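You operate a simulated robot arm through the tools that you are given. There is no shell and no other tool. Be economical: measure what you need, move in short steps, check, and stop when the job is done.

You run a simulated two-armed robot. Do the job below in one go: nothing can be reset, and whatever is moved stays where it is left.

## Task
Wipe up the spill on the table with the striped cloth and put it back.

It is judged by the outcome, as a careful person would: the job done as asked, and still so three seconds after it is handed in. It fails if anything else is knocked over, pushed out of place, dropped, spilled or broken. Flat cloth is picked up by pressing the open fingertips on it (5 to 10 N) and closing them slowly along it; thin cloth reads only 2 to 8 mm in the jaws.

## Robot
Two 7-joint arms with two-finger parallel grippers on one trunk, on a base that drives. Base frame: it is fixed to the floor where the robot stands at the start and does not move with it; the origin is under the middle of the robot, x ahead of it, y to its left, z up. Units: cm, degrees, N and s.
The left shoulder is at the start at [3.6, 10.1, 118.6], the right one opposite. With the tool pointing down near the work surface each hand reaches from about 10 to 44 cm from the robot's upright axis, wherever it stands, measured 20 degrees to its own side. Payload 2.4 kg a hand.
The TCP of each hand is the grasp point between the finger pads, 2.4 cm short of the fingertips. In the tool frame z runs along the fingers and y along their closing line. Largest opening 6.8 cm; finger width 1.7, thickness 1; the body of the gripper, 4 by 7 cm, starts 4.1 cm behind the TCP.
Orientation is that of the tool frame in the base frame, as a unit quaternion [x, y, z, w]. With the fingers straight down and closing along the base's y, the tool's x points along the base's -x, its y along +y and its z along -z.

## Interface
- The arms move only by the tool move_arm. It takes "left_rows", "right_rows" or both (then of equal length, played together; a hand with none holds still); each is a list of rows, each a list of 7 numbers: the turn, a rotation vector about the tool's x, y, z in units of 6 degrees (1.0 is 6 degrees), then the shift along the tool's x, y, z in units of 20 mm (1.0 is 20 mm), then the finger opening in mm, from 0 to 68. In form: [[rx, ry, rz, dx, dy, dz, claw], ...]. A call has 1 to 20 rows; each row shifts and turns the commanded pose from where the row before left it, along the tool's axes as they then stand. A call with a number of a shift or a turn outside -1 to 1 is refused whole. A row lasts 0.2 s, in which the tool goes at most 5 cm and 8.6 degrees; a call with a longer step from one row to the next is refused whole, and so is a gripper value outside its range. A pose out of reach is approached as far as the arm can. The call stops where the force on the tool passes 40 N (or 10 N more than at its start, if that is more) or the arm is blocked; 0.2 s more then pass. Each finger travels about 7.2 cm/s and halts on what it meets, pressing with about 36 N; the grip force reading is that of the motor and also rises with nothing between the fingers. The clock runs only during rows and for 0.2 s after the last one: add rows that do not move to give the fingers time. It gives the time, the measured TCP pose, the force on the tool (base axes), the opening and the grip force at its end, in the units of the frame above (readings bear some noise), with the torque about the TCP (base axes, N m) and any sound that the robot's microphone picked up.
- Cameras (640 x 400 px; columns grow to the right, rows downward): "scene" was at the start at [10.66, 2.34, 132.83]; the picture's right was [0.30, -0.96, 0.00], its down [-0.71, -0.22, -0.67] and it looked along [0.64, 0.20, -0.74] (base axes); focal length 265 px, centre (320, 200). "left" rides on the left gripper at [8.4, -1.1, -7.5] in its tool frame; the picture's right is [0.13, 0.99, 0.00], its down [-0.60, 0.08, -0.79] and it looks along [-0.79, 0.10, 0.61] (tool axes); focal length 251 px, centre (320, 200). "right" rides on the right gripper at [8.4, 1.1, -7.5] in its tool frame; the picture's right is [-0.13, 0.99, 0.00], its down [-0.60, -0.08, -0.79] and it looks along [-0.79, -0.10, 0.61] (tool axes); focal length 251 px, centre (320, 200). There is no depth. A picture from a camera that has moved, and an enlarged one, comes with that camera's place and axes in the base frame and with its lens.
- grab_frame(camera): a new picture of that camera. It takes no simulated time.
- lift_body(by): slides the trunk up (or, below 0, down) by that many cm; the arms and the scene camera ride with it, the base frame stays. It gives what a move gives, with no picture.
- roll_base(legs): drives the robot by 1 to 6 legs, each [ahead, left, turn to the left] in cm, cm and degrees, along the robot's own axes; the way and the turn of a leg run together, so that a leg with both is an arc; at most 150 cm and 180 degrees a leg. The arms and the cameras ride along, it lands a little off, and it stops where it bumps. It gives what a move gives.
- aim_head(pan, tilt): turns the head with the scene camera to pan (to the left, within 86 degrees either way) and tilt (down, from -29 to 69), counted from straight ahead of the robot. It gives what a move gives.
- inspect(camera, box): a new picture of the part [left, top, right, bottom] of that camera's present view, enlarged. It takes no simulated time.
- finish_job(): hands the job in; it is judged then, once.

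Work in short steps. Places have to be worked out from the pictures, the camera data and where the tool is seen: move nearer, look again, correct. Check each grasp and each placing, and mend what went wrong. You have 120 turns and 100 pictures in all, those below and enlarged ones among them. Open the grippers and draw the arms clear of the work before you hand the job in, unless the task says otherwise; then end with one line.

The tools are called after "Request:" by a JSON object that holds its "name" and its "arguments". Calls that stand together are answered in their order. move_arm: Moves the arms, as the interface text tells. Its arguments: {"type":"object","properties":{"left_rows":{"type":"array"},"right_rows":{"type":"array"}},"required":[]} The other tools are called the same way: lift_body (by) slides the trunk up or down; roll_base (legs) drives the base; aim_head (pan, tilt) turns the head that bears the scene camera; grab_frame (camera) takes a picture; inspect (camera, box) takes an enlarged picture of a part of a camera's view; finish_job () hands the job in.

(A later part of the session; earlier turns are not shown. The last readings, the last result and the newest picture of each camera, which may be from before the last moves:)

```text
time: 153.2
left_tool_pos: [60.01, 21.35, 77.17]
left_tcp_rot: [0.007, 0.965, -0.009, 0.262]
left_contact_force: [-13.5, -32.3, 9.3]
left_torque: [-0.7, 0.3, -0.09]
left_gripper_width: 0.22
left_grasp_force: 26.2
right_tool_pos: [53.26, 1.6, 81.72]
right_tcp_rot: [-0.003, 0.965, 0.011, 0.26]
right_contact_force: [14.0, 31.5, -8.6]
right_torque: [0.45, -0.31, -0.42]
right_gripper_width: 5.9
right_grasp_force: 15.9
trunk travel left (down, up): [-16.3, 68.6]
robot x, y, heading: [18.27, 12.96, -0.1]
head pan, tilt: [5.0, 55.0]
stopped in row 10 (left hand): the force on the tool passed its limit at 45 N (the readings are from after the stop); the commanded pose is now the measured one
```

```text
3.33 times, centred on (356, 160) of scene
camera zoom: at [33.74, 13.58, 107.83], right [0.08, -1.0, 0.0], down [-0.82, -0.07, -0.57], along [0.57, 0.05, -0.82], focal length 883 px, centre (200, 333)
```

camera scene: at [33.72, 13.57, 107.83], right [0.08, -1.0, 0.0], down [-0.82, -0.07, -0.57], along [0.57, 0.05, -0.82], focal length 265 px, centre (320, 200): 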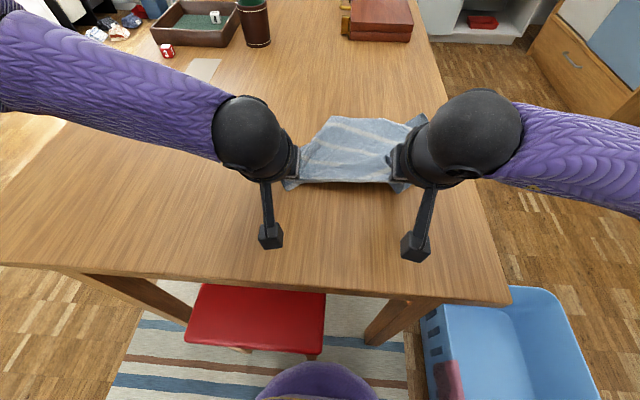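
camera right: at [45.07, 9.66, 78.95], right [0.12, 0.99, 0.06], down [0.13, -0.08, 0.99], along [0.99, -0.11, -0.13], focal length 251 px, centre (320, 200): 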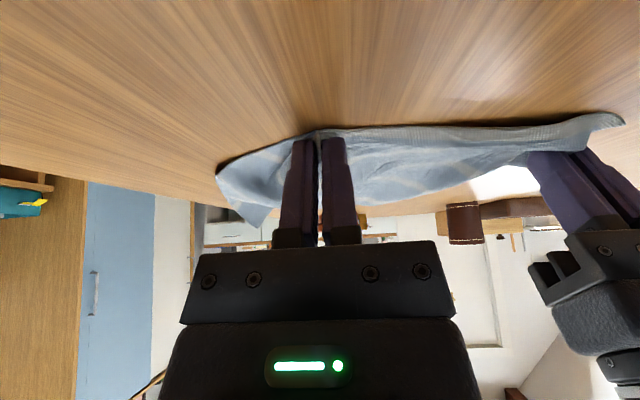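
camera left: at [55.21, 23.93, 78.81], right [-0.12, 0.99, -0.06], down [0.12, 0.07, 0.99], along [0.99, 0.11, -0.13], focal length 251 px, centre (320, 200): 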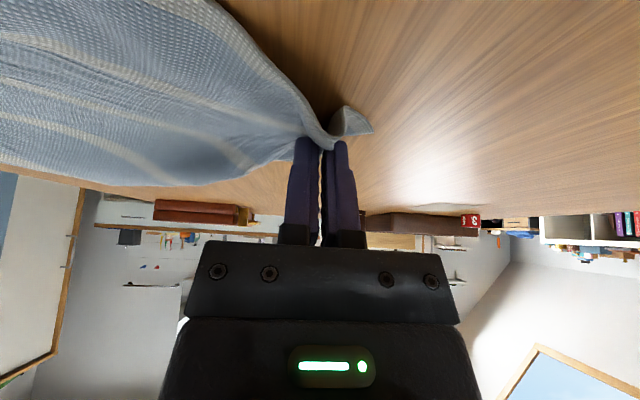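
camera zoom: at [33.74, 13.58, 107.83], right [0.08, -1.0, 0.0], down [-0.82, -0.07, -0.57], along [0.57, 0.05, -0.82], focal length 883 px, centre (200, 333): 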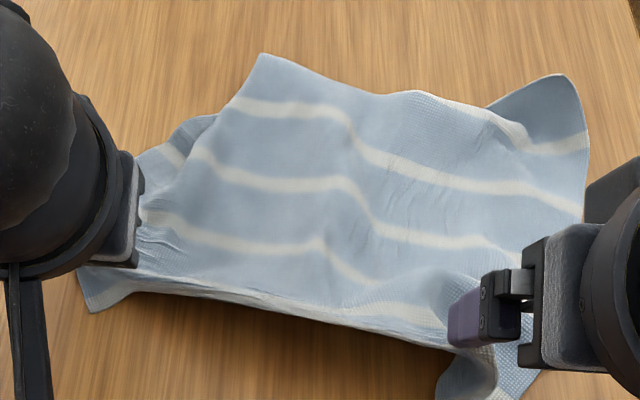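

The cloth is snagged on a right finger. I'll undo the last pull (back toward +x/+y and down) to slacken it and look closely.

Request:
{"name": "move_arm", "arguments": {"right_rows": [[0, 0, 0, -0.6, 0.6, 0.35, 40], [0, 0, 0, -0.6, 0.7, 0.35, 40], [0, 0, 0, 0, 0, 0, 40]]}}

Request:
{"name": "grab_frame", "arguments": {"camera": "right"}}

Request:
{"name": "inspect", "arguments": {"camera": "scene", "box": [260, 100, 452, 220]}}

```text
time: 154.0
left_tool_pos: [59.98, 21.64, 77.13]
left_tcp_rot: [0.004, 0.965, -0.004, 0.262]
left_contact_force: [0.0, -1.8, 1.2]
left_torque: [-0.04, 0.03, -0.01]
left_gripper_width: 0.19
left_grasp_force: 26.4
right_tool_pos: [56.0, 4.06, 81.64]
right_tcp_rot: [-0.001, 0.966, 0.007, 0.26]
right_contact_force: [0.3, 2.0, -0.6]
right_torque: [0.01, -0.02, -0.02]
right_gripper_width: 4.18
right_grasp_force: 1.2
trunk travel left (down, up): [-16.3, 68.6]
robot x, y, heading: [18.46, 12.72, 0.1]
head pan, tilt: [5.0, 55.0]
```

```text
25 pictures are left
camera right: at [45.06, 5.01, 83.87], right [0.11, 0.99, 0.08], down [0.13, -0.09, 0.99], along [0.99, -0.1, -0.13], focal length 251 px, centre (320, 200)
```

right: 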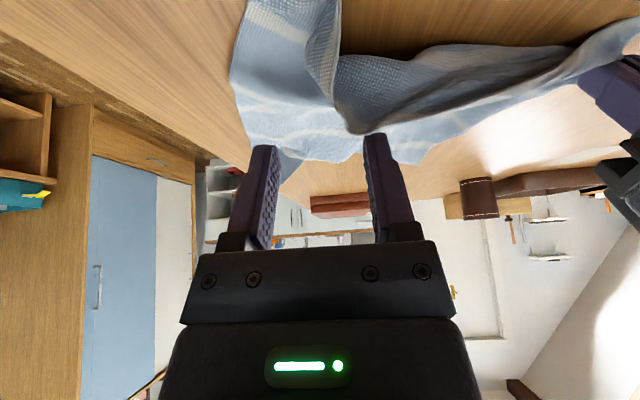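

```text
3.33 times, centred on (356, 160) of scene
camera zoom: at [33.72, 13.56, 107.83], right [0.08, -1.0, 0.0], down [-0.82, -0.07, -0.57], along [0.57, 0.05, -0.82], focal length 883 px, centre (200, 333)
```

zoom: 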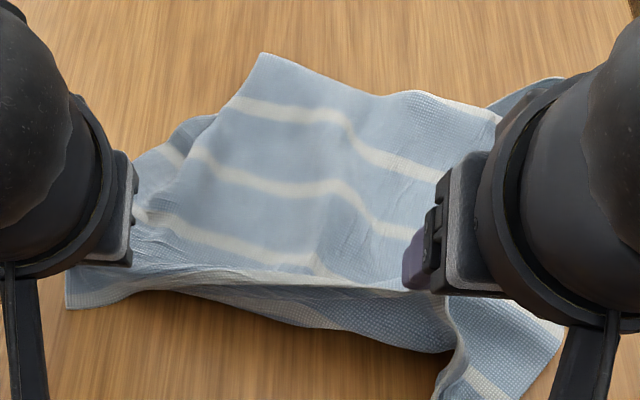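

A fold is looped around the right hand's inner finger. I'll give slack (move +y and down), then withdraw straight along the fingers.

Request:
{"name": "move_arm", "arguments": {"right_rows": [[0, 0, 0, 0.2, 0.6, 0.6, 40], [0, 0, 0, 0.3, 0.6, 0.8, 40], [0, 0, 0, 0, 0, 0, 40]]}}

Request:
{"name": "grab_frame", "arguments": {"camera": "right"}}

```text
time: 154.8
left_tool_pos: [60.04, 21.51, 77.03]
left_tcp_rot: [0.004, 0.965, -0.005, 0.261]
left_contact_force: [0.6, 0.5, 0.7]
left_torque: [0.01, 0.01, 0.03]
left_gripper_width: 0.18
left_grasp_force: 25.9
right_tool_pos: [56.46, 6.43, 78.61]
right_tcp_rot: [-0.002, 0.966, 0.007, 0.259]
right_contact_force: [0.5, 1.1, 0.0]
right_torque: [0.02, 0.01, -0.01]
right_gripper_width: 3.98
right_grasp_force: 0.1
trunk travel left (down, up): [-16.3, 68.6]
robot x, y, heading: [17.91, 13.12, -0.2]
head pan, tilt: [5.0, 55.0]
```

```text
23 pictures are left
camera right: at [45.42, 7.41, 80.91], right [0.11, 0.99, 0.08], down [0.13, -0.09, 0.99], along [0.99, -0.09, -0.13], focal length 251 px, centre (320, 200)
```

right: 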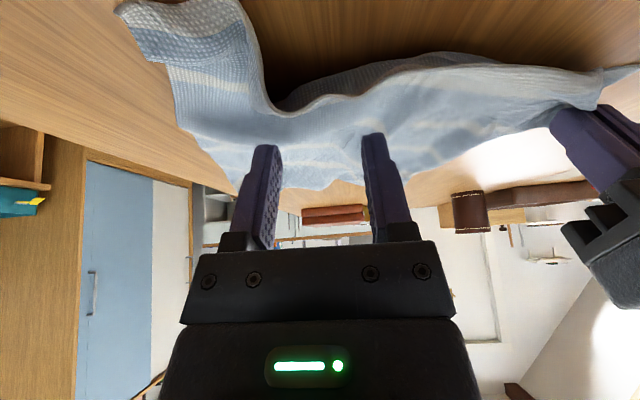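

It has come loose, and the near-right corner is now unfolded at about (51, 1.5). Raising the right hand to verify it's free.

Request:
{"name": "move_arm", "arguments": {"right_rows": [[0, 0, 0, 0, 0, -1, 40], [0, 0, 0, 0, 0, -1, 40], [0, 0, 0, 0, 0, -1, 40], [0, 0, 0, 0, -0.7, -0.5, 40], [0, 0, 0, 0, -1, 0, 40], [0, 0, 0, 0, -1, 0, 40], [0, 0, 0, 0, -1, 0, 40], [0, 0, 0, 0, 0, 0, 40]]}}

Request:
{"name": "inspect", "arguments": {"camera": "scene", "box": [240, 100, 480, 250]}}

```text
time: 156.6
left_tool_pos: [59.95, 21.41, 77.15]
left_tcp_rot: [0.003, 0.965, -0.005, 0.263]
left_contact_force: [-0.1, -0.5, -0.3]
left_torque: [0.03, 0.0, 0.0]
left_gripper_width: 0.17
left_grasp_force: 26.0
right_tool_pos: [53.14, -1.19, 84.68]
right_tcp_rot: [-0.001, 0.966, 0.007, 0.259]
right_contact_force: [0.8, 0.1, 0.1]
right_torque: [0.03, -0.01, 0.02]
right_gripper_width: 4.0
right_grasp_force: 0.0
trunk travel left (down, up): [-16.3, 68.6]
robot x, y, heading: [18.42, 12.88, -0.3]
head pan, tilt: [5.0, 55.0]
```

```text
2.67 times, centred on (360, 175) of scene
camera zoom: at [33.71, 13.55, 107.84], right [0.08, -1.0, 0.0], down [-0.82, -0.07, -0.57], along [0.57, 0.05, -0.82], focal length 706 px, centre (213, 267)
```

zoom: 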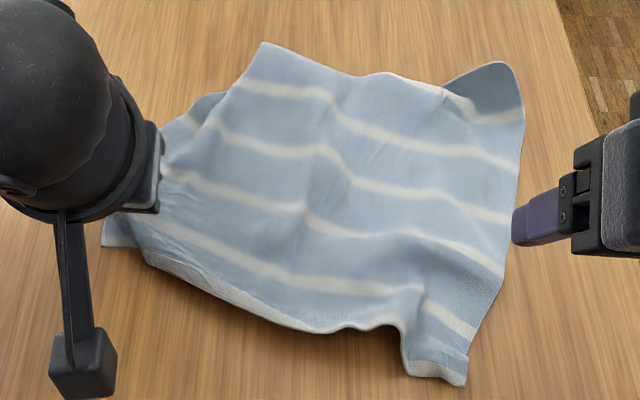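

Almost fully flat now. Its centre is about (66, 8) versus the original (72, 10.5), so it needs about +6 cm in x and a small turn. I'll release the left hand, pinch the right hem at about (66, 0) with the right hand and pull it forward.

Request:
{"name": "move_arm", "arguments": {"left_rows": [[0, 0, 0, 0.07, 0, 0.12, 0], [0, 0, 0, 0, 0, 0, 15], [0, 0, 0, 0, 0, 0, 26], [0, 0, 0, 0, 0, 0, 26], [0, 0, 0, 0, 0, -0.6, 26], [0, 0, 0, 0, 0, -1, 26], [0, 0, 0, 0, 0, -1, 26], [0, 0, 0, 0, 0, -1, 26], [0, 0, 0, 0.4, 0.5, -0.8, 26], [0, 0, 0, 0.3, 0.8, -0.5, 26], [0, 0, 0, 0, 0.5, 0, 26], [0, 0, 0, 0, 0, 0, 26]], "right_rows": [[0, 0, 0, -0.8, 0.09, 0.46, 34], [0, 0, 0, -0.8, 0.09, 0.46, 34], [0, 0, 0, -0.8, 0.09, 0.46, 34], [0, 0, 0, -0.8, 0.09, 0.46, 34], [0, 0, 0, -0.8, 0.09, 0.46, 34], [0, 0, 0, -0.8, 0.09, 0.46, 34], [0, 0, 0, -0.8, 0.09, 0.46, 34], [0, 0, 0, 0.5, 0, 0.866, 34], [0, 0, 0, 0.5, 0, 0.866, 34], [0, 0, 0, 0.5, 0, 0.866, 34], [0, 0, 0, 0.3, 0, 0.52, 34], [0, 0, 0, 0, 0, 0, 34]]}}

Request:
{"name": "grab_frame", "arguments": {"camera": "right"}}

```text
time: 159.2
left_tool_pos: [53.8, 25.25, 84.43]
left_tcp_rot: [0.004, 0.965, -0.005, 0.262]
left_contact_force: [0.0, -0.1, 0.0]
left_torque: [-0.01, 0.04, -0.02]
left_gripper_width: 2.6
left_grasp_force: 0.1
right_tool_pos: [66.11, 0.21, 77.41]
right_tcp_rot: [-0.001, 0.966, 0.007, 0.26]
right_contact_force: [0.5, 0.1, 0.4]
right_torque: [0.02, 0.01, 0.02]
right_gripper_width: 3.43
right_grasp_force: 0.0
trunk travel left (down, up): [-16.3, 68.6]
robot x, y, heading: [18.46, 12.92, 0.1]
head pan, tilt: [5.0, 55.0]
```

```text
21 pictures are left
camera right: at [55.09, 1.24, 79.82], right [0.11, 0.99, 0.08], down [0.13, -0.09, 0.99], along [0.99, -0.09, -0.13], focal length 251 px, centre (320, 200)
```

right: 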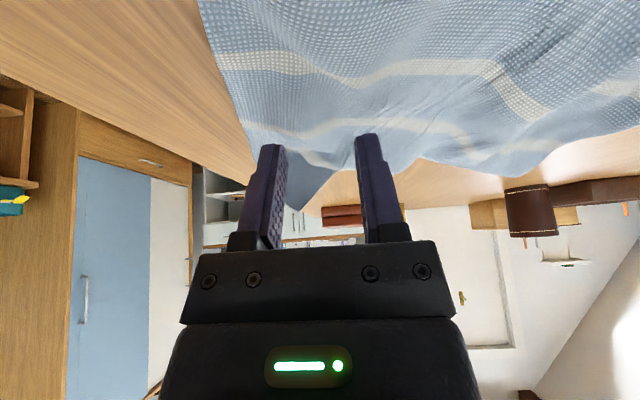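

Good position. Press, close, then (in the next call) pull forward.

Request:
{"name": "move_arm", "arguments": {"right_rows": [[0, 0, 0, 0.1, 0, 0.173, 34], [0, 0, 0, 0.07, 0, 0.12, 34], [0, 0, 0, 0.03, 0, 0.05, 34], [0, 0, 0, 0, 0, 0, 30], [0, 0, 0, 0, 0, 0, 26], [0, 0, 0, 0, 0, 0, 22], [0, 0, 0, 0, 0, 0, 18], [0, 0, 0, 0, 0, 0, 14], [0, 0, 0, 0, 0, 0, 10], [0, 0, 0, 0, 0, 0, 6], [0, 0, 0, 0, 0, 0, 2], [0, 0, 0, 0, 0, 0, 0], [0, 0, 0, 0, 0, 0, 0]]}}

Request:
{"name": "move_arm", "arguments": {"right_rows": [[0, 0, 0, -0.2, 0, -0.35, 0], [0, 0, 0, -0.6, -0.1, 0.35, 0], [0, 0, 0, -0.6, -0.1, 0.35, 0], [0, 0, 0, -0.6, -0.1, 0.35, 0], [0, 0, 0, -0.6, -0.1, 0.35, 0], [0, 0, 0, -0.6, -0.1, 0.35, 0], [0, 0, 0, 0, 0, 0, 0]]}}

Request:
{"name": "grab_frame", "arguments": {"camera": "scene"}}

```text
time: 162.0
left_tool_pos: [53.97, 25.29, 84.52]
left_tcp_rot: [0.004, 0.965, -0.005, 0.262]
left_contact_force: [-0.3, 0.2, -0.2]
left_torque: [0.01, 0.03, -0.01]
left_gripper_width: 2.57
left_grasp_force: 0.1
right_tool_pos: [66.08, 0.35, 76.76]
right_tcp_rot: [-0.001, 0.966, 0.007, 0.26]
right_contact_force: [-0.6, -0.7, 0.4]
right_torque: [-0.01, -0.01, 0.01]
right_gripper_width: 0.16
right_grasp_force: 26.0
trunk travel left (down, up): [-16.3, 68.6]
robot x, y, heading: [18.16, 13.05, -0.2]
head pan, tilt: [5.0, 55.0]
```

```text
time: 163.6
left_tool_pos: [53.89, 25.28, 84.54]
left_tcp_rot: [0.004, 0.965, -0.005, 0.262]
left_contact_force: [-0.5, 0.1, 0.9]
left_torque: [0.0, 0.0, -0.03]
left_gripper_width: 2.62
left_grasp_force: 0.1
right_tool_pos: [72.91, -0.44, 77.58]
right_tcp_rot: [-0.001, 0.966, 0.006, 0.259]
right_contact_force: [0.0, 0.3, 1.1]
right_torque: [0.02, 0.01, -0.02]
right_gripper_width: 0.19
right_grasp_force: 26.2
trunk travel left (down, up): [-16.3, 68.6]
robot x, y, heading: [18.31, 13.2, 0.1]
head pan, tilt: [5.0, 55.0]
```

```text
20 pictures are left
camera scene: at [33.72, 13.56, 107.83], right [0.08, -1.0, 0.0], down [-0.82, -0.07, -0.57], along [0.57, 0.05, -0.82], focal length 265 px, centre (320, 200)
```

scene: 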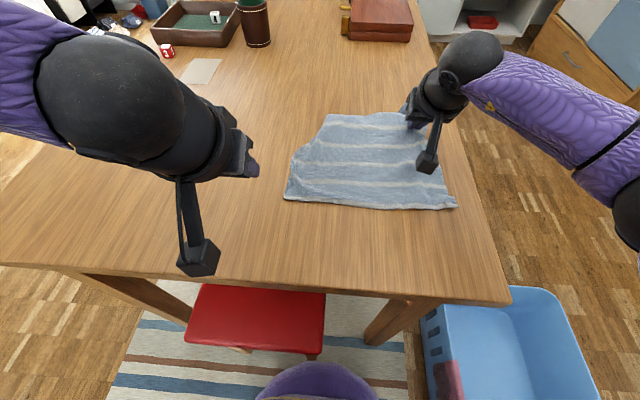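

Very good: the near hem is nearly at its original place, and only the far-left corner is pulled in (at about (78, 16), should be (85, 23)). I'll release the right hand, strafe right and use the left hand to pull that corner out.

Request:
{"name": "move_arm", "arguments": {"right_rows": [[0, 0, 0, 0.1, 0, 0.173, 0], [0, 0, 0, 0.1, 0, 0.173, 0], [0, 0, 0, 0, 0, 0, 12], [0, 0, 0, 0, 0, 0, 22], [0, 0, 0, 0, 0, 0, 22], [0, 0, 0, 0, 0, -0.5, 22], [0, 0, 0, 0, 0, -1, 22], [0, 0, 0, 0, 0, -1, 22], [0, 0, 0, 0, 0, -1, 22], [0, 0, 0, -0.5, 0, -0.866, 22], [0, 0, 0, 0.4, -0.8, -0.8, 22], [0, 0, 0, 0.866, -0.8, -0.5, 22], [0, 0, 0, 0.866, -0.8, -0.5, 22], [0, 0, 0, 0.866, -0.8, -0.5, 22], [0, 0, 0, 0.866, -0.5, -0.5, 22], [0, 0, 0, 0.866, 0, -0.5, 22], [0, 0, 0, 0, 0, 0, 22]]}}

Request:
{"name": "roll_base", "arguments": {"legs": [[0, -12, 0]]}}

Request:
{"name": "grab_frame", "arguments": {"camera": "scene"}}

```text
time: 167.2
left_tool_pos: [53.87, 25.42, 84.57]
left_tcp_rot: [0.004, 0.965, -0.005, 0.262]
left_contact_force: [0.6, -0.2, 0.3]
left_torque: [0.0, -0.02, 0.01]
left_gripper_width: 2.6
left_grasp_force: 0.1
right_tool_pos: [58.07, -8.19, 85.63]
right_tcp_rot: [-0.001, 0.966, 0.007, 0.259]
right_contact_force: [-0.5, -0.1, -0.4]
right_torque: [0.0, 0.0, 0.01]
right_gripper_width: 2.22
right_grasp_force: 0.0
trunk travel left (down, up): [-16.3, 68.6]
robot x, y, heading: [18.46, 12.91, -0.1]
head pan, tilt: [5.0, 55.0]
```

```text
time: 168.6
left_tool_pos: [53.86, 13.07, 84.45]
left_tcp_rot: [0.005, 0.965, -0.005, 0.261]
left_contact_force: [0.3, -0.9, -0.2]
left_torque: [0.03, 0.02, 0.01]
left_gripper_width: 2.6
left_grasp_force: 0.1
right_tool_pos: [58.02, -20.44, 85.62]
right_tcp_rot: [0.0, 0.965, 0.006, 0.26]
right_contact_force: [-0.4, 0.9, -0.6]
right_torque: [-0.02, 0.0, -0.03]
right_gripper_width: 2.2
right_grasp_force: 0.1
trunk travel left (down, up): [-16.3, 68.6]
robot x, y, heading: [18.12, 0.72, -0.8]
head pan, tilt: [5.0, 55.0]
stopped in leg 1: the robot was blocked; the commanded pose is now the measured one
```

```text
19 pictures are left
camera scene: at [33.65, 1.34, 107.84], right [0.08, -1.0, 0.0], down [-0.82, -0.07, -0.57], along [0.57, 0.05, -0.82], focal length 265 px, centre (320, 200)
```

scene: 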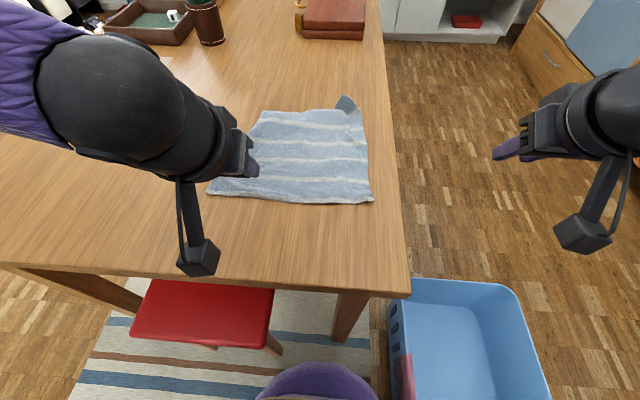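

The base just touched something (likely the bin) at the end of that strafe; the bin's corners still compute to the same place. I'll back off 3 cm to the left and zoom in on the bin and cloth.

Request:
{"name": "roll_base", "arguments": {"legs": [[0, 3, 0]]}}

Request:
{"name": "grab_frame", "arguments": {"camera": "scene"}}

```text
time: 169.4
left_tool_pos: [53.9, 15.97, 84.5]
left_tcp_rot: [0.004, 0.965, -0.005, 0.262]
left_contact_force: [-0.2, -0.6, 0.5]
left_torque: [-0.02, -0.02, -0.02]
left_gripper_width: 2.62
left_grasp_force: 0.1
right_tool_pos: [57.98, -17.54, 85.57]
right_tcp_rot: [0.0, 0.966, 0.006, 0.26]
right_contact_force: [-0.3, 0.3, 0.7]
right_torque: [0.02, 0.0, 0.0]
right_gripper_width: 2.2
right_grasp_force: 0.1
trunk travel left (down, up): [-16.3, 68.6]
robot x, y, heading: [18.41, 3.57, -0.3]
head pan, tilt: [5.0, 55.0]
```

```text
18 pictures are left
camera scene: at [33.66, 4.25, 107.84], right [0.08, -1.0, 0.0], down [-0.82, -0.07, -0.57], along [0.57, 0.05, -0.82], focal length 265 px, centre (320, 200)
```

scene: 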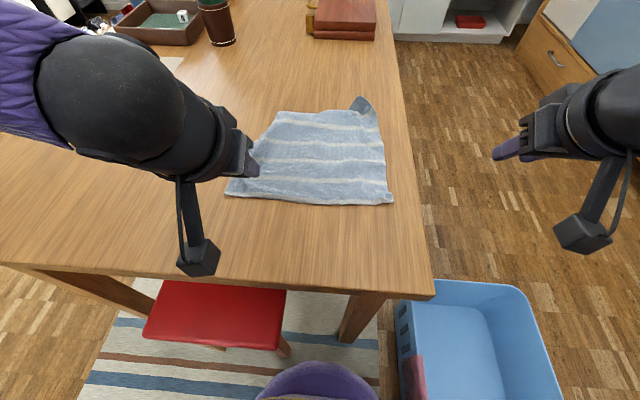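

The bin is unchanged. The cloth is nearly home (centre off by about 2.5 cm). I'll advance 2 cm and have the left hand pinch the left hem at about (68, 16) to pull it out and forward.

Request:
{"name": "roll_base", "arguments": {"legs": [[2, 0, 0]]}}

Request:
{"name": "move_arm", "arguments": {"left_rows": [[0, 0, 0, -0.866, 0, 0.5, 30], [0, 0, 0, -0.866, 0, 0.5, 30], [0, 0, 0, -0.866, 0, 0.5, 30], [0, 0, 0, -0.866, 0, 0.5, 30], [0, 0, 0, -0.866, 0, 0.5, 30], [0, 0, 0, -0.866, 0, 0.5, 30], [0, 0, 0, 0.5, 0, 0.866, 30], [0, 0, 0, 0.5, 0, 0.866, 30], [0, 0, 0, 0.5, 0, 0.866, 30], [0, 0, 0, 0.25, 0, 0.433, 30], [0, 0, 0, 0, 0, 0, 30]]}}

Request:
{"name": "grab_frame", "arguments": {"camera": "left"}}

```text
time: 170.2
left_tool_pos: [55.93, 15.98, 84.42]
left_tcp_rot: [0.004, 0.965, -0.005, 0.262]
left_contact_force: [0.1, 0.7, -0.2]
left_torque: [0.0, 0.0, 0.01]
left_gripper_width: 2.6
left_grasp_force: 0.1
right_tool_pos: [59.99, -17.42, 85.63]
right_tcp_rot: [0.0, 0.966, 0.006, 0.26]
right_contact_force: [-0.5, 1.0, -0.5]
right_torque: [0.01, -0.02, 0.0]
right_gripper_width: 2.21
right_grasp_force: 0.1
trunk travel left (down, up): [-16.3, 68.6]
robot x, y, heading: [20.22, 3.63, -0.4]
head pan, tilt: [5.0, 55.0]
```

```text
time: 172.6
left_tool_pos: [68.02, 15.7, 77.74]
left_tcp_rot: [0.004, 0.965, -0.004, 0.262]
left_contact_force: [0.3, -1.1, -0.2]
left_torque: [0.0, -0.01, 0.03]
left_gripper_width: 2.99
left_grasp_force: 0.1
right_tool_pos: [60.17, -17.61, 85.68]
right_tcp_rot: [-0.002, 0.966, 0.007, 0.259]
right_contact_force: [0.0, -0.1, -0.4]
right_torque: [0.01, -0.03, 0.0]
right_gripper_width: 2.2
right_grasp_force: 0.1
trunk travel left (down, up): [-16.3, 68.6]
robot x, y, heading: [20.39, 3.97, -0.4]
head pan, tilt: [5.0, 55.0]
```

```text
17 pictures are left
camera left: at [56.87, 14.71, 79.82], right [-0.1, 0.99, -0.07], down [0.12, 0.09, 0.99], along [0.99, 0.09, -0.13], focal length 251 px, centre (320, 200)
```

left: 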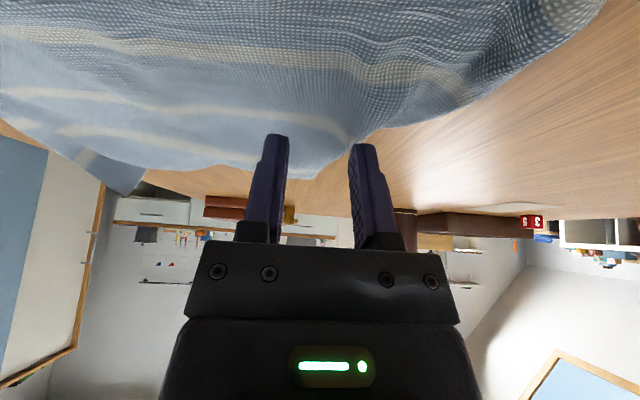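

On the cloth, just inside the hem. Press, close, and pull forward-left (about +4.5 x, +4.5 y).

Request:
{"name": "move_arm", "arguments": {"left_rows": [[0, 0, 0, 0.15, 0, 0.26, 30], [0, 0, 0, 0.1, 0, 0.173, 30], [0, 0, 0, 0.04, 0, 0.07, 30], [0, 0, 0, 0, 0, 0, 26], [0, 0, 0, 0, 0, 0, 22], [0, 0, 0, 0, 0, 0, 18], [0, 0, 0, 0, 0, 0, 14], [0, 0, 0, 0, 0, 0, 10], [0, 0, 0, 0, 0, 0, 6], [0, 0, 0, 0, 0, 0, 2], [0, 0, 0, 0, 0, 0, 0], [0, 0, 0, 0, 0, 0, 0]]}}

Request:
{"name": "move_arm", "arguments": {"left_rows": [[0, 0, 0, -0.2, 0, -0.35, 0], [0, 0, 0, -0.433, 0.5, 0.25, 0], [0, 0, 0, -0.433, 0.5, 0.25, 0], [0, 0, 0, -0.433, 0.5, 0.25, 0], [0, 0, 0, -0.433, 0.5, 0.25, 0], [0, 0, 0, -0.3, 0.5, 0.17, 0], [0, 0, 0, 0, 0, 0, 0]]}}

Request:
{"name": "grab_frame", "arguments": {"camera": "scene"}}

```text
time: 174.5
left_tool_pos: [67.99, 15.64, 76.53]
left_tcp_rot: [0.004, 0.964, -0.005, 0.265]
left_contact_force: [-1.1, 2.4, 18.5]
left_torque: [0.12, -0.08, 0.0]
left_gripper_width: 0.23
left_grasp_force: 23.6
right_tool_pos: [59.94, -17.41, 85.68]
right_tcp_rot: [0.0, 0.966, 0.006, 0.26]
right_contact_force: [-0.7, 0.0, 0.3]
right_torque: [-0.03, 0.01, -0.02]
right_gripper_width: 2.19
right_grasp_force: 0.1
trunk travel left (down, up): [-16.3, 68.6]
robot x, y, heading: [20.13, 3.81, -0.2]
head pan, tilt: [5.0, 55.0]
stopped in row 9 (left hand): the force on the tool passed its limit at 40 N (the readings are from after the stop); the commanded pose is now the measured one
```

```text
time: 176.1
left_tool_pos: [73.06, 20.68, 77.33]
left_tcp_rot: [0.003, 0.965, -0.004, 0.264]
left_contact_force: [-0.4, 0.2, 1.0]
left_torque: [0.01, 0.03, -0.02]
left_gripper_width: 0.21
left_grasp_force: 26.3
right_tool_pos: [60.09, -17.6, 85.71]
right_tcp_rot: [-0.001, 0.965, 0.007, 0.261]
right_contact_force: [0.3, 0.3, 0.0]
right_torque: [0.02, -0.01, -0.01]
right_gripper_width: 2.2
right_grasp_force: 0.1
trunk travel left (down, up): [-16.3, 68.6]
robot x, y, heading: [20.08, 3.66, -0.3]
head pan, tilt: [5.0, 55.0]
```

```text
16 pictures are left
camera scene: at [35.69, 4.26, 107.83], right [0.08, -1.0, 0.0], down [-0.82, -0.07, -0.57], along [0.57, 0.05, -0.82], focal length 265 px, centre (320, 200)
```

scene: 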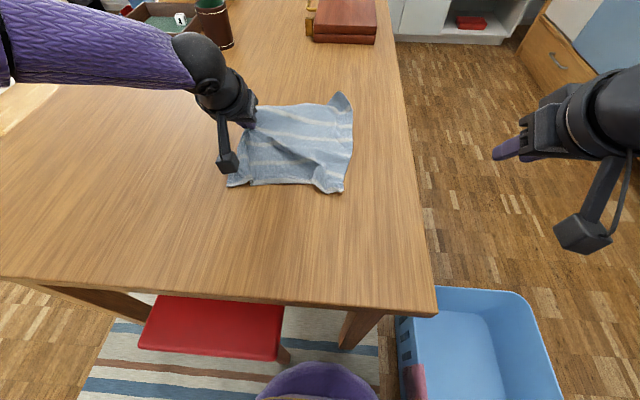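

The far side is now well placed but the right hem came in about 5 cm. I'll release the left hand, strafe left and pull the right hem back out with the right hand.

Request:
{"name": "move_arm", "arguments": {"left_rows": [[0, 0, 0, 0.12, 0, 0.2, 0], [0, 0, 0, 0.08, 0, 0.14, 0], [0, 0, 0, 0, 0, 0, 12], [0, 0, 0, 0, 0, 0, 22], [0, 0, 0, 0, 0, 0, 22], [0, 0, 0, 0, 0, -0.5, 22], [0, 0, 0, 0, 0, -1, 22], [0, 0, 0, 0, 0, -1, 22], [0, 0, 0, 0, 0, -1, 22], [0, 0, 0, -0.5, 0, -0.866, 22], [0, 0, 0, 0.4, 0.8, -0.8, 22], [0, 0, 0, 0.866, 0.8, -0.5, 22], [0, 0, 0, 0.866, 0.8, -0.5, 22], [0, 0, 0, 0.866, 0.5, -0.5, 22], [0, 0, 0, 0.866, 0, -0.5, 22], [0, 0, 0, 0.866, 0, -0.5, 22], [0, 0, 0, 0, 0, 0, 22]]}}

Request:
{"name": "roll_base", "arguments": {"legs": [[-1, 13, 0]]}}

Request:
{"name": "move_arm", "arguments": {"right_rows": [[0, 0, 0, -0.866, 0.8, 0.5, 34], [0, 0, 0, -0.866, 0.8, 0.5, 34], [0, 0, 0, -0.866, 0.8, 0.5, 34], [0, 0, 0, 0, 0.8, 0, 34], [0, 0, 0, 0, 0.8, 0, 34], [0, 0, 0, 0, 0.8, 0, 34], [0, 0, 0, 0.5, 0, 0.866, 34], [0, 0, 0, 0.5, 0, 0.866, 34], [0, 0, 0, 0.5, 0, 0.866, 34], [0, 0, 0, 0.5, 0, 0.866, 34], [0, 0, 0, 0, 0, 0, 34]]}}

Request:
{"name": "grab_frame", "arguments": {"camera": "right"}}

Request:
{"name": "grab_frame", "arguments": {"camera": "scene"}}

```text
time: 179.7
left_tool_pos: [57.73, 26.57, 85.37]
left_tcp_rot: [0.003, 0.965, -0.003, 0.263]
left_contact_force: [0.3, 0.9, -0.5]
left_torque: [-0.02, 0.03, -0.02]
left_gripper_width: 2.2
left_grasp_force: 0.0
right_tool_pos: [60.06, -17.42, 85.69]
right_tcp_rot: [-0.001, 0.966, 0.008, 0.26]
right_contact_force: [0.2, 0.3, -0.5]
right_torque: [0.01, -0.01, 0.01]
right_gripper_width: 2.2
right_grasp_force: 0.1
trunk travel left (down, up): [-16.3, 68.6]
robot x, y, heading: [20.34, 3.84, -0.1]
head pan, tilt: [5.0, 55.0]
```

```text
time: 180.6
left_tool_pos: [57.43, 30.51, 85.33]
left_tcp_rot: [0.003, 0.965, -0.004, 0.263]
left_contact_force: [0.9, -0.9, -0.4]
left_torque: [-0.04, -0.01, -0.03]
left_gripper_width: 2.2
left_grasp_force: 0.0
right_tool_pos: [59.86, -13.66, 85.66]
right_tcp_rot: [-0.001, 0.965, 0.007, 0.26]
right_contact_force: [-0.5, -0.6, 0.3]
right_torque: [0.01, -0.01, 0.0]
right_gripper_width: 2.2
right_grasp_force: 0.0
trunk travel left (down, up): [-16.3, 68.6]
robot x, y, heading: [20.32, 7.33, -0.1]
head pan, tilt: [5.0, 55.0]
stopped in leg 1: the robot was blocked; the commanded pose is now the measured one
```

```text
time: 183.0
left_tool_pos: [57.51, 30.65, 85.26]
left_tcp_rot: [0.004, 0.965, -0.004, 0.263]
left_contact_force: [-0.9, 0.0, -0.1]
left_torque: [0.0, 0.0, 0.0]
left_gripper_width: 2.2
left_grasp_force: 0.1
right_tool_pos: [65.93, -3.75, 77.85]
right_tcp_rot: [0.0, 0.966, 0.006, 0.26]
right_contact_force: [-0.4, 0.8, 0.1]
right_torque: [-0.02, 0.01, 0.0]
right_gripper_width: 3.39
right_grasp_force: 0.0
trunk travel left (down, up): [-16.3, 68.6]
robot x, y, heading: [19.82, 7.36, -0.3]
head pan, tilt: [5.0, 55.0]
```

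```text
15 pictures are left
camera right: at [54.98, -2.83, 80.06], right [0.11, 0.99, 0.08], down [0.12, -0.09, 0.99], along [0.99, -0.1, -0.13], focal length 251 px, centre (320, 200)
```

right: 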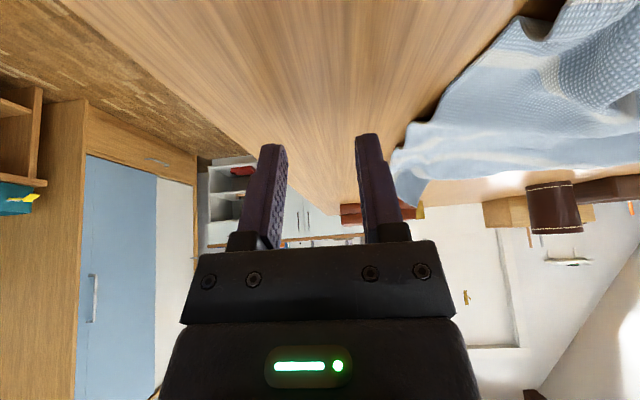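

```text
14 pictures are left
camera scene: at [35.45, 8.14, 107.84], right [0.08, -1.0, 0.0], down [-0.82, -0.07, -0.57], along [0.57, 0.05, -0.82], focal length 265 px, centre (320, 200)
```

scene: 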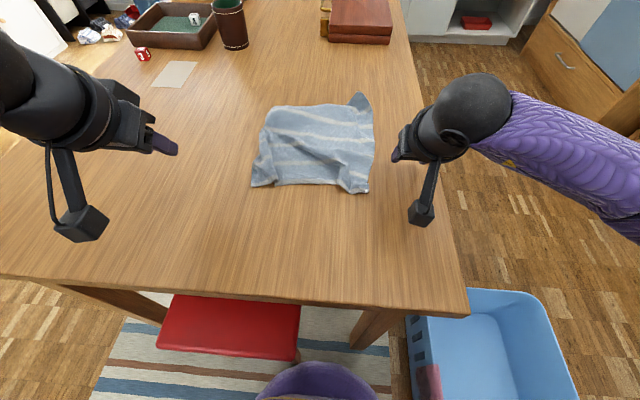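

The base touched a stool leg and stopped; the stool's seat still computes to the same place. I'll back off 3 cm, then strafe left 8 cm with the right hand raised.

Request:
{"name": "move_arm", "arguments": {"right_rows": [[0, 0, 0, -0.5, 0, -0.866, 34], [0, 0, 0, -0.5, 0, -0.866, 34], [0, 0, 0, 0, 0, 0, 34]]}}

Request:
{"name": "roll_base", "arguments": {"legs": [[-2.5, 0, 0], [0, 9, 0]]}}

Request:
{"name": "grab_frame", "arguments": {"camera": "right"}}

```text
time: 183.8
left_tool_pos: [57.53, 30.52, 85.26]
left_tcp_rot: [0.004, 0.965, -0.004, 0.262]
left_contact_force: [0.5, 0.2, -0.3]
left_torque: [0.01, -0.02, 0.01]
left_gripper_width: 2.19
left_grasp_force: 0.1
right_tool_pos: [65.93, -3.9, 81.77]
right_tcp_rot: [-0.001, 0.966, 0.006, 0.26]
right_contact_force: [0.5, -0.7, -1.1]
right_torque: [0.01, -0.01, -0.01]
right_gripper_width: 3.43
right_grasp_force: 0.1
trunk travel left (down, up): [-16.3, 68.6]
robot x, y, heading: [20.06, 7.48, -0.3]
head pan, tilt: [5.0, 55.0]
```

```text
time: 185.3
left_tool_pos: [55.34, 39.26, 85.34]
left_tcp_rot: [0.005, 0.965, -0.004, 0.263]
left_contact_force: [0.2, 0.4, -0.5]
left_torque: [0.01, -0.02, -0.01]
left_gripper_width: 2.2
left_grasp_force: 0.0
right_tool_pos: [63.56, 4.68, 81.76]
right_tcp_rot: [0.001, 0.966, 0.006, 0.259]
right_contact_force: [0.0, -0.2, 0.4]
right_torque: [0.0, -0.04, 0.0]
right_gripper_width: 3.38
right_grasp_force: 0.0
trunk travel left (down, up): [-16.3, 68.6]
robot x, y, heading: [17.66, 16.61, -0.5]
head pan, tilt: [5.0, 55.0]
```

```text
13 pictures are left
camera right: at [52.5, 5.77, 83.98], right [0.11, 0.99, 0.08], down [0.12, -0.09, 0.99], along [0.99, -0.1, -0.13], focal length 251 px, centre (320, 200)
```

right: 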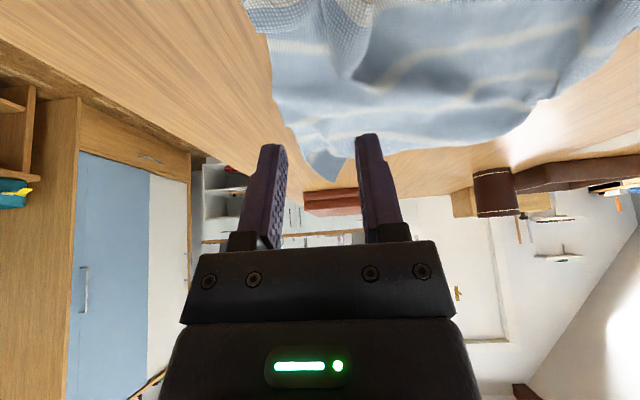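

I'll shift +0.7 cm in y and +1 in x, descend, press and close on the right hem.

Request:
{"name": "move_arm", "arguments": {"right_rows": [[0, 0, 0, -0.433, 0.4, 0.25, 34], [0, 0, 0, 0.5, 0, 0.866, 34], [0, 0, 0, 0.5, 0, 0.866, 34], [0, 0, 0, 0.2, 0, 0.346, 34], [0, 0, 0, 0.06, 0, 0.1, 34], [0, 0, 0, 0, 0, 0, 30], [0, 0, 0, 0, 0, 0, 26], [0, 0, 0, 0, 0, 0, 22], [0, 0, 0, 0, 0, 0, 18], [0, 0, 0, 0, 0, 0, 14], [0, 0, 0, 0, 0, 0, 10], [0, 0, 0, 0, 0, 0, 6], [0, 0, 0, 0, 0, 0, 2], [0, 0, 0, 0, 0, 0, 0], [0, 0, 0, 0, 0, 0, 0]]}}

Request:
{"name": "grab_frame", "arguments": {"camera": "right"}}

```text
time: 188.5
left_tool_pos: [55.3, 39.25, 85.3]
left_tcp_rot: [0.006, 0.965, -0.005, 0.262]
left_contact_force: [0.4, -0.2, 0.7]
left_torque: [0.02, -0.01, 0.03]
left_gripper_width: 2.19
left_grasp_force: 0.1
right_tool_pos: [64.49, 5.66, 76.64]
right_tcp_rot: [0.001, 0.965, 0.005, 0.261]
right_contact_force: [0.8, 0.7, 3.6]
right_torque: [0.01, -0.07, -0.01]
right_gripper_width: 0.22
right_grasp_force: 26.6
trunk travel left (down, up): [-16.3, 68.6]
robot x, y, heading: [17.56, 16.81, -0.6]
head pan, tilt: [5.0, 55.0]
```

```text
12 pictures are left
camera right: at [53.51, 6.65, 79.02], right [0.11, 0.99, 0.08], down [0.12, -0.09, 0.99], along [0.99, -0.1, -0.13], focal length 251 px, centre (320, 200)
```

right: 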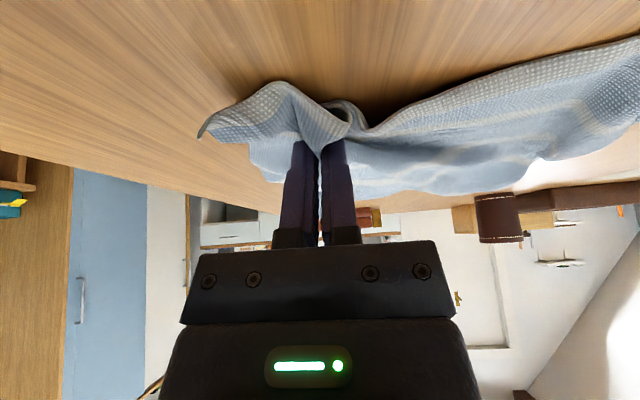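

Gripped. Lift a bit and pull −y by about 5.5 cm.

Request:
{"name": "move_arm", "arguments": {"right_rows": [[0, 0, 0, -0.2, 0, -0.35, 0], [0, 0, 0, 0, -0.55, 0, 0], [0, 0, 0, 0, -0.55, 0, 0], [0, 0, 0, 0, -0.55, 0, 0], [0, 0, 0, 0, -0.55, 0, 0], [0, 0, 0, 0, -0.55, 0, 0], [0, 0, 0, 0, 0, 0, 0]]}}

Request:
{"name": "grab_frame", "arguments": {"camera": "scene"}}

```text
time: 190.1
left_tool_pos: [55.27, 39.2, 85.35]
left_tcp_rot: [0.005, 0.965, -0.005, 0.263]
left_contact_force: [0.2, -0.1, 0.1]
left_torque: [0.03, -0.05, -0.01]
left_gripper_width: 2.18
left_grasp_force: 0.1
right_tool_pos: [64.39, 0.07, 77.48]
right_tcp_rot: [0.002, 0.966, 0.006, 0.26]
right_contact_force: [0.1, 0.6, 0.0]
right_torque: [0.02, 0.03, 0.02]
right_gripper_width: 0.23
right_grasp_force: 26.2
trunk travel left (down, up): [-16.3, 68.6]
robot x, y, heading: [17.88, 16.71, -0.3]
head pan, tilt: [5.0, 55.0]
```

```text
11 pictures are left
camera scene: at [33.08, 16.9, 107.84], right [0.08, -1.0, 0.0], down [-0.82, -0.06, -0.57], along [0.57, 0.04, -0.82], focal length 265 px, centre (320, 200)
```

scene: 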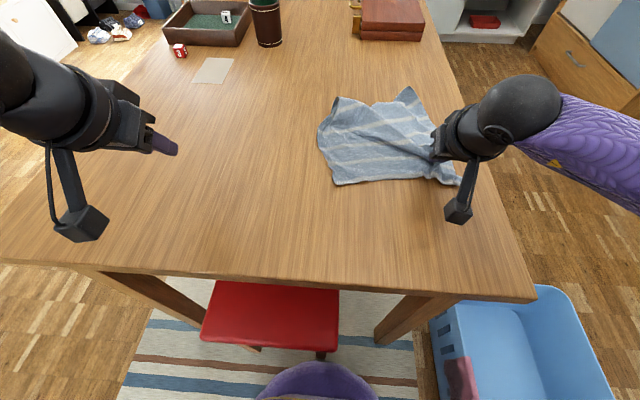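

Centre is now about (73, 8), close to the original (72, 10.5). One last tweak: release the right hand, strafe right and pull the left hem about 4 cm left to flatten it.

Request:
{"name": "move_arm", "arguments": {"right_rows": [[0, 0, 0, 0.1, 0, 0.17, 0], [0, 0, 0, 0.1, 0, 0.17, 0], [0, 0, 0, 0, 0, 0, 12], [0, 0, 0, 0, 0, 0, 22], [0, 0, 0, 0, 0, 0, 22], [0, 0, 0, 0, 0, -0.5, 22], [0, 0, 0, 0, 0, -1, 22], [0, 0, 0, 0, 0, -1, 22], [0, 0, 0, 0, 0, -1, 22], [0, 0, 0, -0.5, 0, -0.866, 22], [0, 0, 0, 0.4, -0.5, -0.8, 22], [0, 0, 0, 0.866, -0.5, -0.5, 22], [0, 0, 0, 0.866, -0.5, -0.5, 22], [0, 0, 0, 0, 0, 0, 22]]}}

Request:
{"name": "roll_base", "arguments": {"legs": [[0, -12, 0]]}}

Request:
{"name": "grab_frame", "arguments": {"camera": "scene"}}

```text
time: 193.1
left_tool_pos: [55.25, 39.18, 85.37]
left_tcp_rot: [0.006, 0.965, -0.005, 0.263]
left_contact_force: [-0.3, -0.6, -0.7]
left_torque: [-0.01, 0.04, 0.02]
left_gripper_width: 2.21
left_grasp_force: 0.1
right_tool_pos: [55.39, -3.03, 85.77]
right_tcp_rot: [0.0, 0.965, 0.007, 0.26]
right_contact_force: [-0.1, -0.4, 0.2]
right_torque: [-0.01, 0.02, -0.01]
right_gripper_width: 2.23
right_grasp_force: 0.1
trunk travel left (down, up): [-16.3, 68.6]
robot x, y, heading: [17.04, 16.3, -0.8]
head pan, tilt: [5.0, 55.0]
```

```text
time: 194.3
left_tool_pos: [55.13, 27.27, 85.43]
left_tcp_rot: [0.005, 0.965, -0.005, 0.263]
left_contact_force: [-0.5, 0.0, 0.6]
left_torque: [0.01, -0.02, 0.02]
left_gripper_width: 2.2
left_grasp_force: 0.0
right_tool_pos: [55.39, -15.01, 85.73]
right_tcp_rot: [0.002, 0.966, 0.005, 0.259]
right_contact_force: [0.1, 0.7, 0.1]
right_torque: [-0.01, -0.02, -0.01]
right_gripper_width: 2.18
right_grasp_force: 0.1
trunk travel left (down, up): [-16.3, 68.6]
robot x, y, heading: [17.6, 4.48, -0.6]
head pan, tilt: [5.0, 55.0]
```

```text
10 pictures are left
camera scene: at [32.97, 4.99, 107.84], right [0.08, -1.0, 0.0], down [-0.82, -0.06, -0.57], along [0.57, 0.04, -0.82], focal length 265 px, centre (320, 200)
```

scene: 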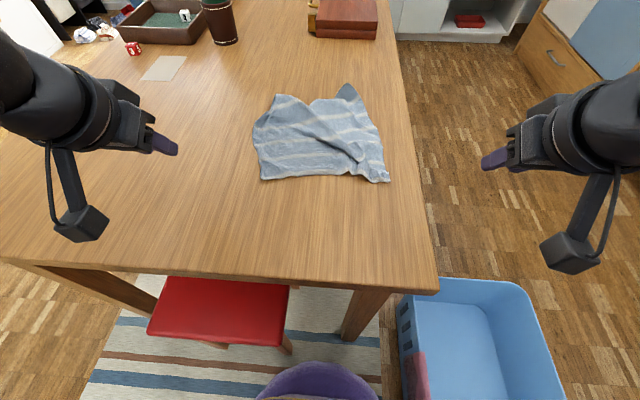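

Now the left hand goes to the near-left corner area (62.5, 14.6) to pull it out.

Request:
{"name": "move_arm", "arguments": {"left_rows": [[0, 0, 0, -0.4, -0.8, 0.23, 30], [0, 0, 0, -0.4, -0.8, 0.23, 30], [0, 0, 0, -0.4, -0.8, 0.23, 30], [0, 0, 0, -0.4, -0.8, 0.23, 30], [0, 0, 0, -0.4, -0.8, 0.23, 30], [0, 0, 0, -0.4, -0.8, 0.23, 30], [0, 0, 0, -0.4, -0.8, 0.23, 30], [0, 0, 0, -0.4, -0.75, 0.23, 30], [0, 0, 0, 0.5, 0, 0.866, 30], [0, 0, 0, 0.5, 0, 0.866, 30], [0, 0, 0, 0.5, 0, 0.866, 30], [0, 0, 0, 0.45, 0, 0.78, 30], [0, 0, 0, 0, 0, 0, 30]]}}

Request:
{"name": "grab_frame", "arguments": {"camera": "left"}}

```text
time: 197.2
left_tool_pos: [62.54, 14.42, 77.66]
left_tcp_rot: [0.006, 0.965, -0.005, 0.263]
left_contact_force: [0.0, -0.1, -0.3]
left_torque: [0.02, -0.01, -0.03]
left_gripper_width: 3.01
left_grasp_force: 0.0
right_tool_pos: [55.4, -14.95, 85.87]
right_tcp_rot: [0.002, 0.966, 0.005, 0.259]
right_contact_force: [1.0, -0.2, -0.5]
right_torque: [-0.01, 0.0, 0.02]
right_gripper_width: 2.21
right_grasp_force: 0.1
trunk travel left (down, up): [-16.3, 68.6]
robot x, y, heading: [17.75, 4.56, -0.4]
head pan, tilt: [5.0, 55.0]
```

```text
9 pictures are left
camera left: at [51.41, 13.5, 79.84], right [-0.1, 0.99, -0.07], down [0.12, 0.08, 0.99], along [0.99, 0.09, -0.13], focal length 251 px, centre (320, 200)
```

left: 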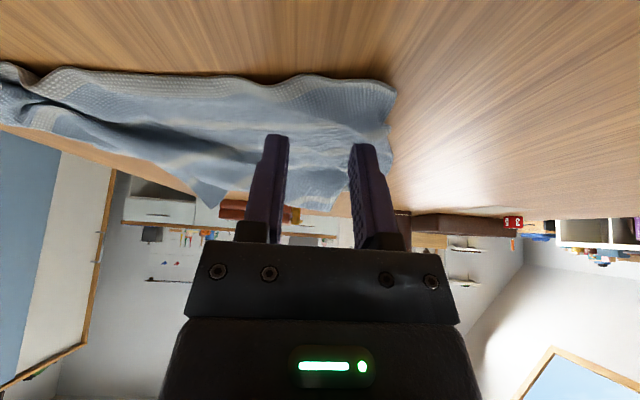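

Good placement. Press, close, and pull +y about 4 cm.

Request:
{"name": "move_arm", "arguments": {"left_rows": [[0, 0, 0, 0.13, 0, 0.22, 30], [0, 0, 0, 0.1, 0, 0.173, 30], [0, 0, 0, 0.03, 0, 0.05, 30], [0, 0, 0, 0, 0, 0, 26], [0, 0, 0, 0, 0, 0, 22], [0, 0, 0, 0, 0, 0, 18], [0, 0, 0, 0, 0, 0, 14], [0, 0, 0, 0, 0, 0, 10], [0, 0, 0, 0, 0, 0, 6], [0, 0, 0, 0, 0, 0, 2], [0, 0, 0, 0, 0, 0, 0], [0, 0, 0, 0, 0, 0, 0]]}}

Request:
{"name": "move_arm", "arguments": {"left_rows": [[0, 0, 0, -0.18, 0, -0.3, 0], [0, 0, 0, 0, 0.5, 0, 0], [0, 0, 0, 0, 0.5, 0, 0], [0, 0, 0, 0, 0.5, 0, 0], [0, 0, 0, 0, 0.5, 0, 0], [0, 0, 0, 0, 0.3, 0, 0], [0, 0, 0, 0, 0, 0, 0]]}}

Request:
{"name": "grab_frame", "arguments": {"camera": "scene"}}

```text
time: 199.8
left_tool_pos: [62.44, 14.46, 76.68]
left_tcp_rot: [0.005, 0.965, -0.004, 0.263]
left_contact_force: [-1.1, 0.2, -0.1]
left_torque: [-0.01, 0.02, -0.02]
left_gripper_width: 0.01
left_grasp_force: 23.4
right_tool_pos: [55.3, -14.93, 85.69]
right_tcp_rot: [0.001, 0.965, 0.006, 0.26]
right_contact_force: [-0.5, 0.3, -0.4]
right_torque: [-0.02, 0.01, 0.0]
right_gripper_width: 2.2
right_grasp_force: 0.1
trunk travel left (down, up): [-16.3, 68.6]
robot x, y, heading: [17.62, 4.4, -0.5]
head pan, tilt: [5.0, 55.0]
```

```text
time: 201.3
left_tool_pos: [62.57, 19.02, 77.35]
left_tcp_rot: [0.006, 0.965, -0.005, 0.263]
left_contact_force: [-0.7, 0.1, -0.2]
left_torque: [0.01, -0.01, -0.01]
left_gripper_width: 0.0
left_grasp_force: 23.6
right_tool_pos: [55.27, -14.83, 85.74]
right_tcp_rot: [0.002, 0.966, 0.007, 0.26]
right_contact_force: [0.4, 0.0, -0.7]
right_torque: [0.02, -0.01, 0.02]
right_gripper_width: 2.19
right_grasp_force: 0.1
trunk travel left (down, up): [-16.3, 68.6]
robot x, y, heading: [17.57, 4.27, -0.6]
head pan, tilt: [5.0, 55.0]
```

```text
8 pictures are left
camera scene: at [32.98, 4.99, 107.83], right [0.08, -1.0, 0.0], down [-0.82, -0.06, -0.57], along [0.57, 0.04, -0.82], focal length 265 px, centre (320, 200)
```

scene: 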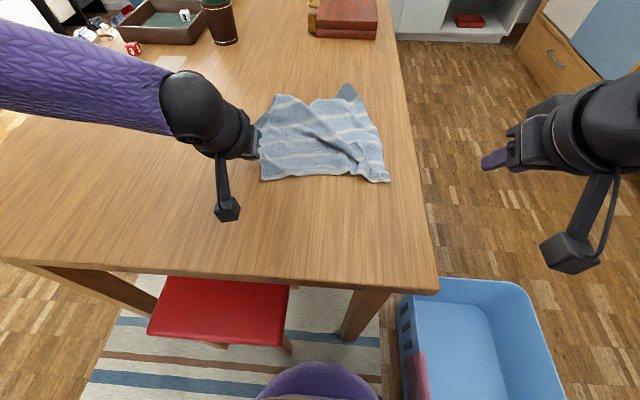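

The pinch missed (0 mm). Retry: raise, return, and press a little deeper before closing.

Request:
{"name": "move_arm", "arguments": {"left_rows": [[0, 0, 0, -0.4, 0, -0.69, 30], [0, 0, 0, 0, -0.8, 0, 30], [0, 0, 0, 0, -0.8, 0, 30], [0, 0, 0, 0, -0.7, 0, 30], [0, 0, 0, 0.4, 0, 0.69, 30], [0, 0, 0, 0.18, 0, 0.3, 30], [0, 0, 0, 0.03, 0, 0.055, 30], [0, 0, 0, 0.03, 0, 0.055, 30], [0, 0, 0, 0, 0, 0, 30]]}}

```text
time: 203.3
left_tool_pos: [62.35, 14.44, 76.55]
left_tcp_rot: [0.006, 0.964, -0.005, 0.265]
left_contact_force: [1.1, 0.3, 24.7]
left_torque: [0.28, -0.15, -0.06]
left_gripper_width: 2.99
left_grasp_force: 0.1
right_tool_pos: [55.3, -14.96, 85.79]
right_tcp_rot: [0.002, 0.966, 0.006, 0.26]
right_contact_force: [0.0, -0.1, -0.1]
right_torque: [-0.02, -0.01, 0.03]
right_gripper_width: 2.2
right_grasp_force: 0.1
trunk travel left (down, up): [-16.3, 68.6]
robot x, y, heading: [17.35, 4.33, -0.7]
head pan, tilt: [5.0, 55.0]
```

25 N now, firm contact. Ease 0.8 mm, close slowly, then check the width.

Request:
{"name": "move_arm", "arguments": {"left_rows": [[0, 0, 0, -0.02, 0, -0.035, 30], [0, 0, 0, 0, 0, 0, 27], [0, 0, 0, 0, 0, 0, 24], [0, 0, 0, 0, 0, 0, 21], [0, 0, 0, 0, 0, 0, 18], [0, 0, 0, 0, 0, 0, 15], [0, 0, 0, 0, 0, 0, 12], [0, 0, 0, 0, 0, 0, 9], [0, 0, 0, 0, 0, 0, 6], [0, 0, 0, 0, 0, 0, 3], [0, 0, 0, 0, 0, 0, 0], [0, 0, 0, 0, 0, 0, 0]]}}

```text
time: 205.9
left_tool_pos: [62.45, 14.38, 76.62]
left_tcp_rot: [0.006, 0.965, -0.005, 0.263]
left_contact_force: [1.5, -2.8, 23.1]
left_torque: [-0.04, -0.14, 0.01]
left_gripper_width: 0.2
left_grasp_force: 25.5
right_tool_pos: [55.18, -15.08, 85.7]
right_tcp_rot: [0.001, 0.965, 0.007, 0.261]
right_contact_force: [0.8, 0.1, 0.1]
right_torque: [-0.01, 0.01, -0.02]
right_gripper_width: 2.2
right_grasp_force: 0.0
trunk travel left (down, up): [-16.3, 68.6]
robot x, y, heading: [17.75, 4.27, -0.8]
head pan, tilt: [5.0, 55.0]
```

Gripped (2.0 mm). Lift slightly and pull +y about 4.5 cm.

Request:
{"name": "move_arm", "arguments": {"left_rows": [[0, 0, 0, -0.2, 0, -0.35, 0], [0, 0, 0, 0, 0.5, 0, 0], [0, 0, 0, 0, 0.5, 0, 0], [0, 0, 0, 0, 0.5, 0, 0], [0, 0, 0, 0, 0.5, 0, 0], [0, 0, 0, 0, 0.3, 0, 0], [0, 0, 0, 0, 0, 0, 0]]}}

Request:
{"name": "grab_frame", "arguments": {"camera": "scene"}}

```text
time: 207.6
left_tool_pos: [62.4, 19.09, 77.18]
left_tcp_rot: [0.006, 0.965, -0.005, 0.263]
left_contact_force: [0.0, 0.0, 0.0]
left_torque: [-0.01, 0.01, 0.03]
left_gripper_width: 0.17
left_grasp_force: 25.7
right_tool_pos: [55.33, -14.91, 85.72]
right_tcp_rot: [0.001, 0.966, 0.006, 0.259]
right_contact_force: [-0.2, -0.4, 0.3]
right_torque: [0.0, 0.01, -0.02]
right_gripper_width: 2.19
right_grasp_force: 0.0
trunk travel left (down, up): [-16.3, 68.6]
robot x, y, heading: [17.6, 4.69, -0.6]
head pan, tilt: [5.0, 55.0]
```

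```text
7 pictures are left
camera scene: at [32.98, 4.99, 107.84], right [0.08, -1.0, 0.0], down [-0.82, -0.06, -0.57], along [0.57, 0.04, -0.82], focal length 265 px, centre (320, 200)
```

scene: 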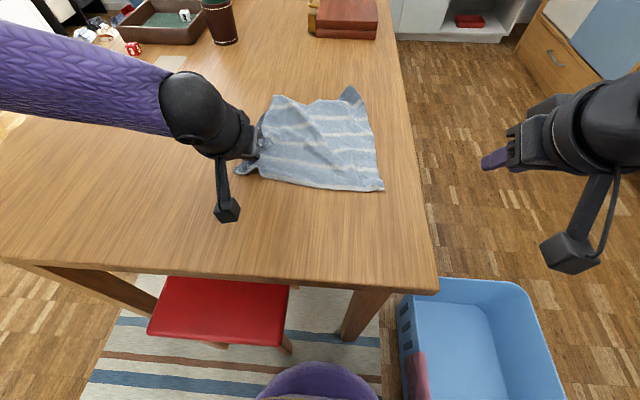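

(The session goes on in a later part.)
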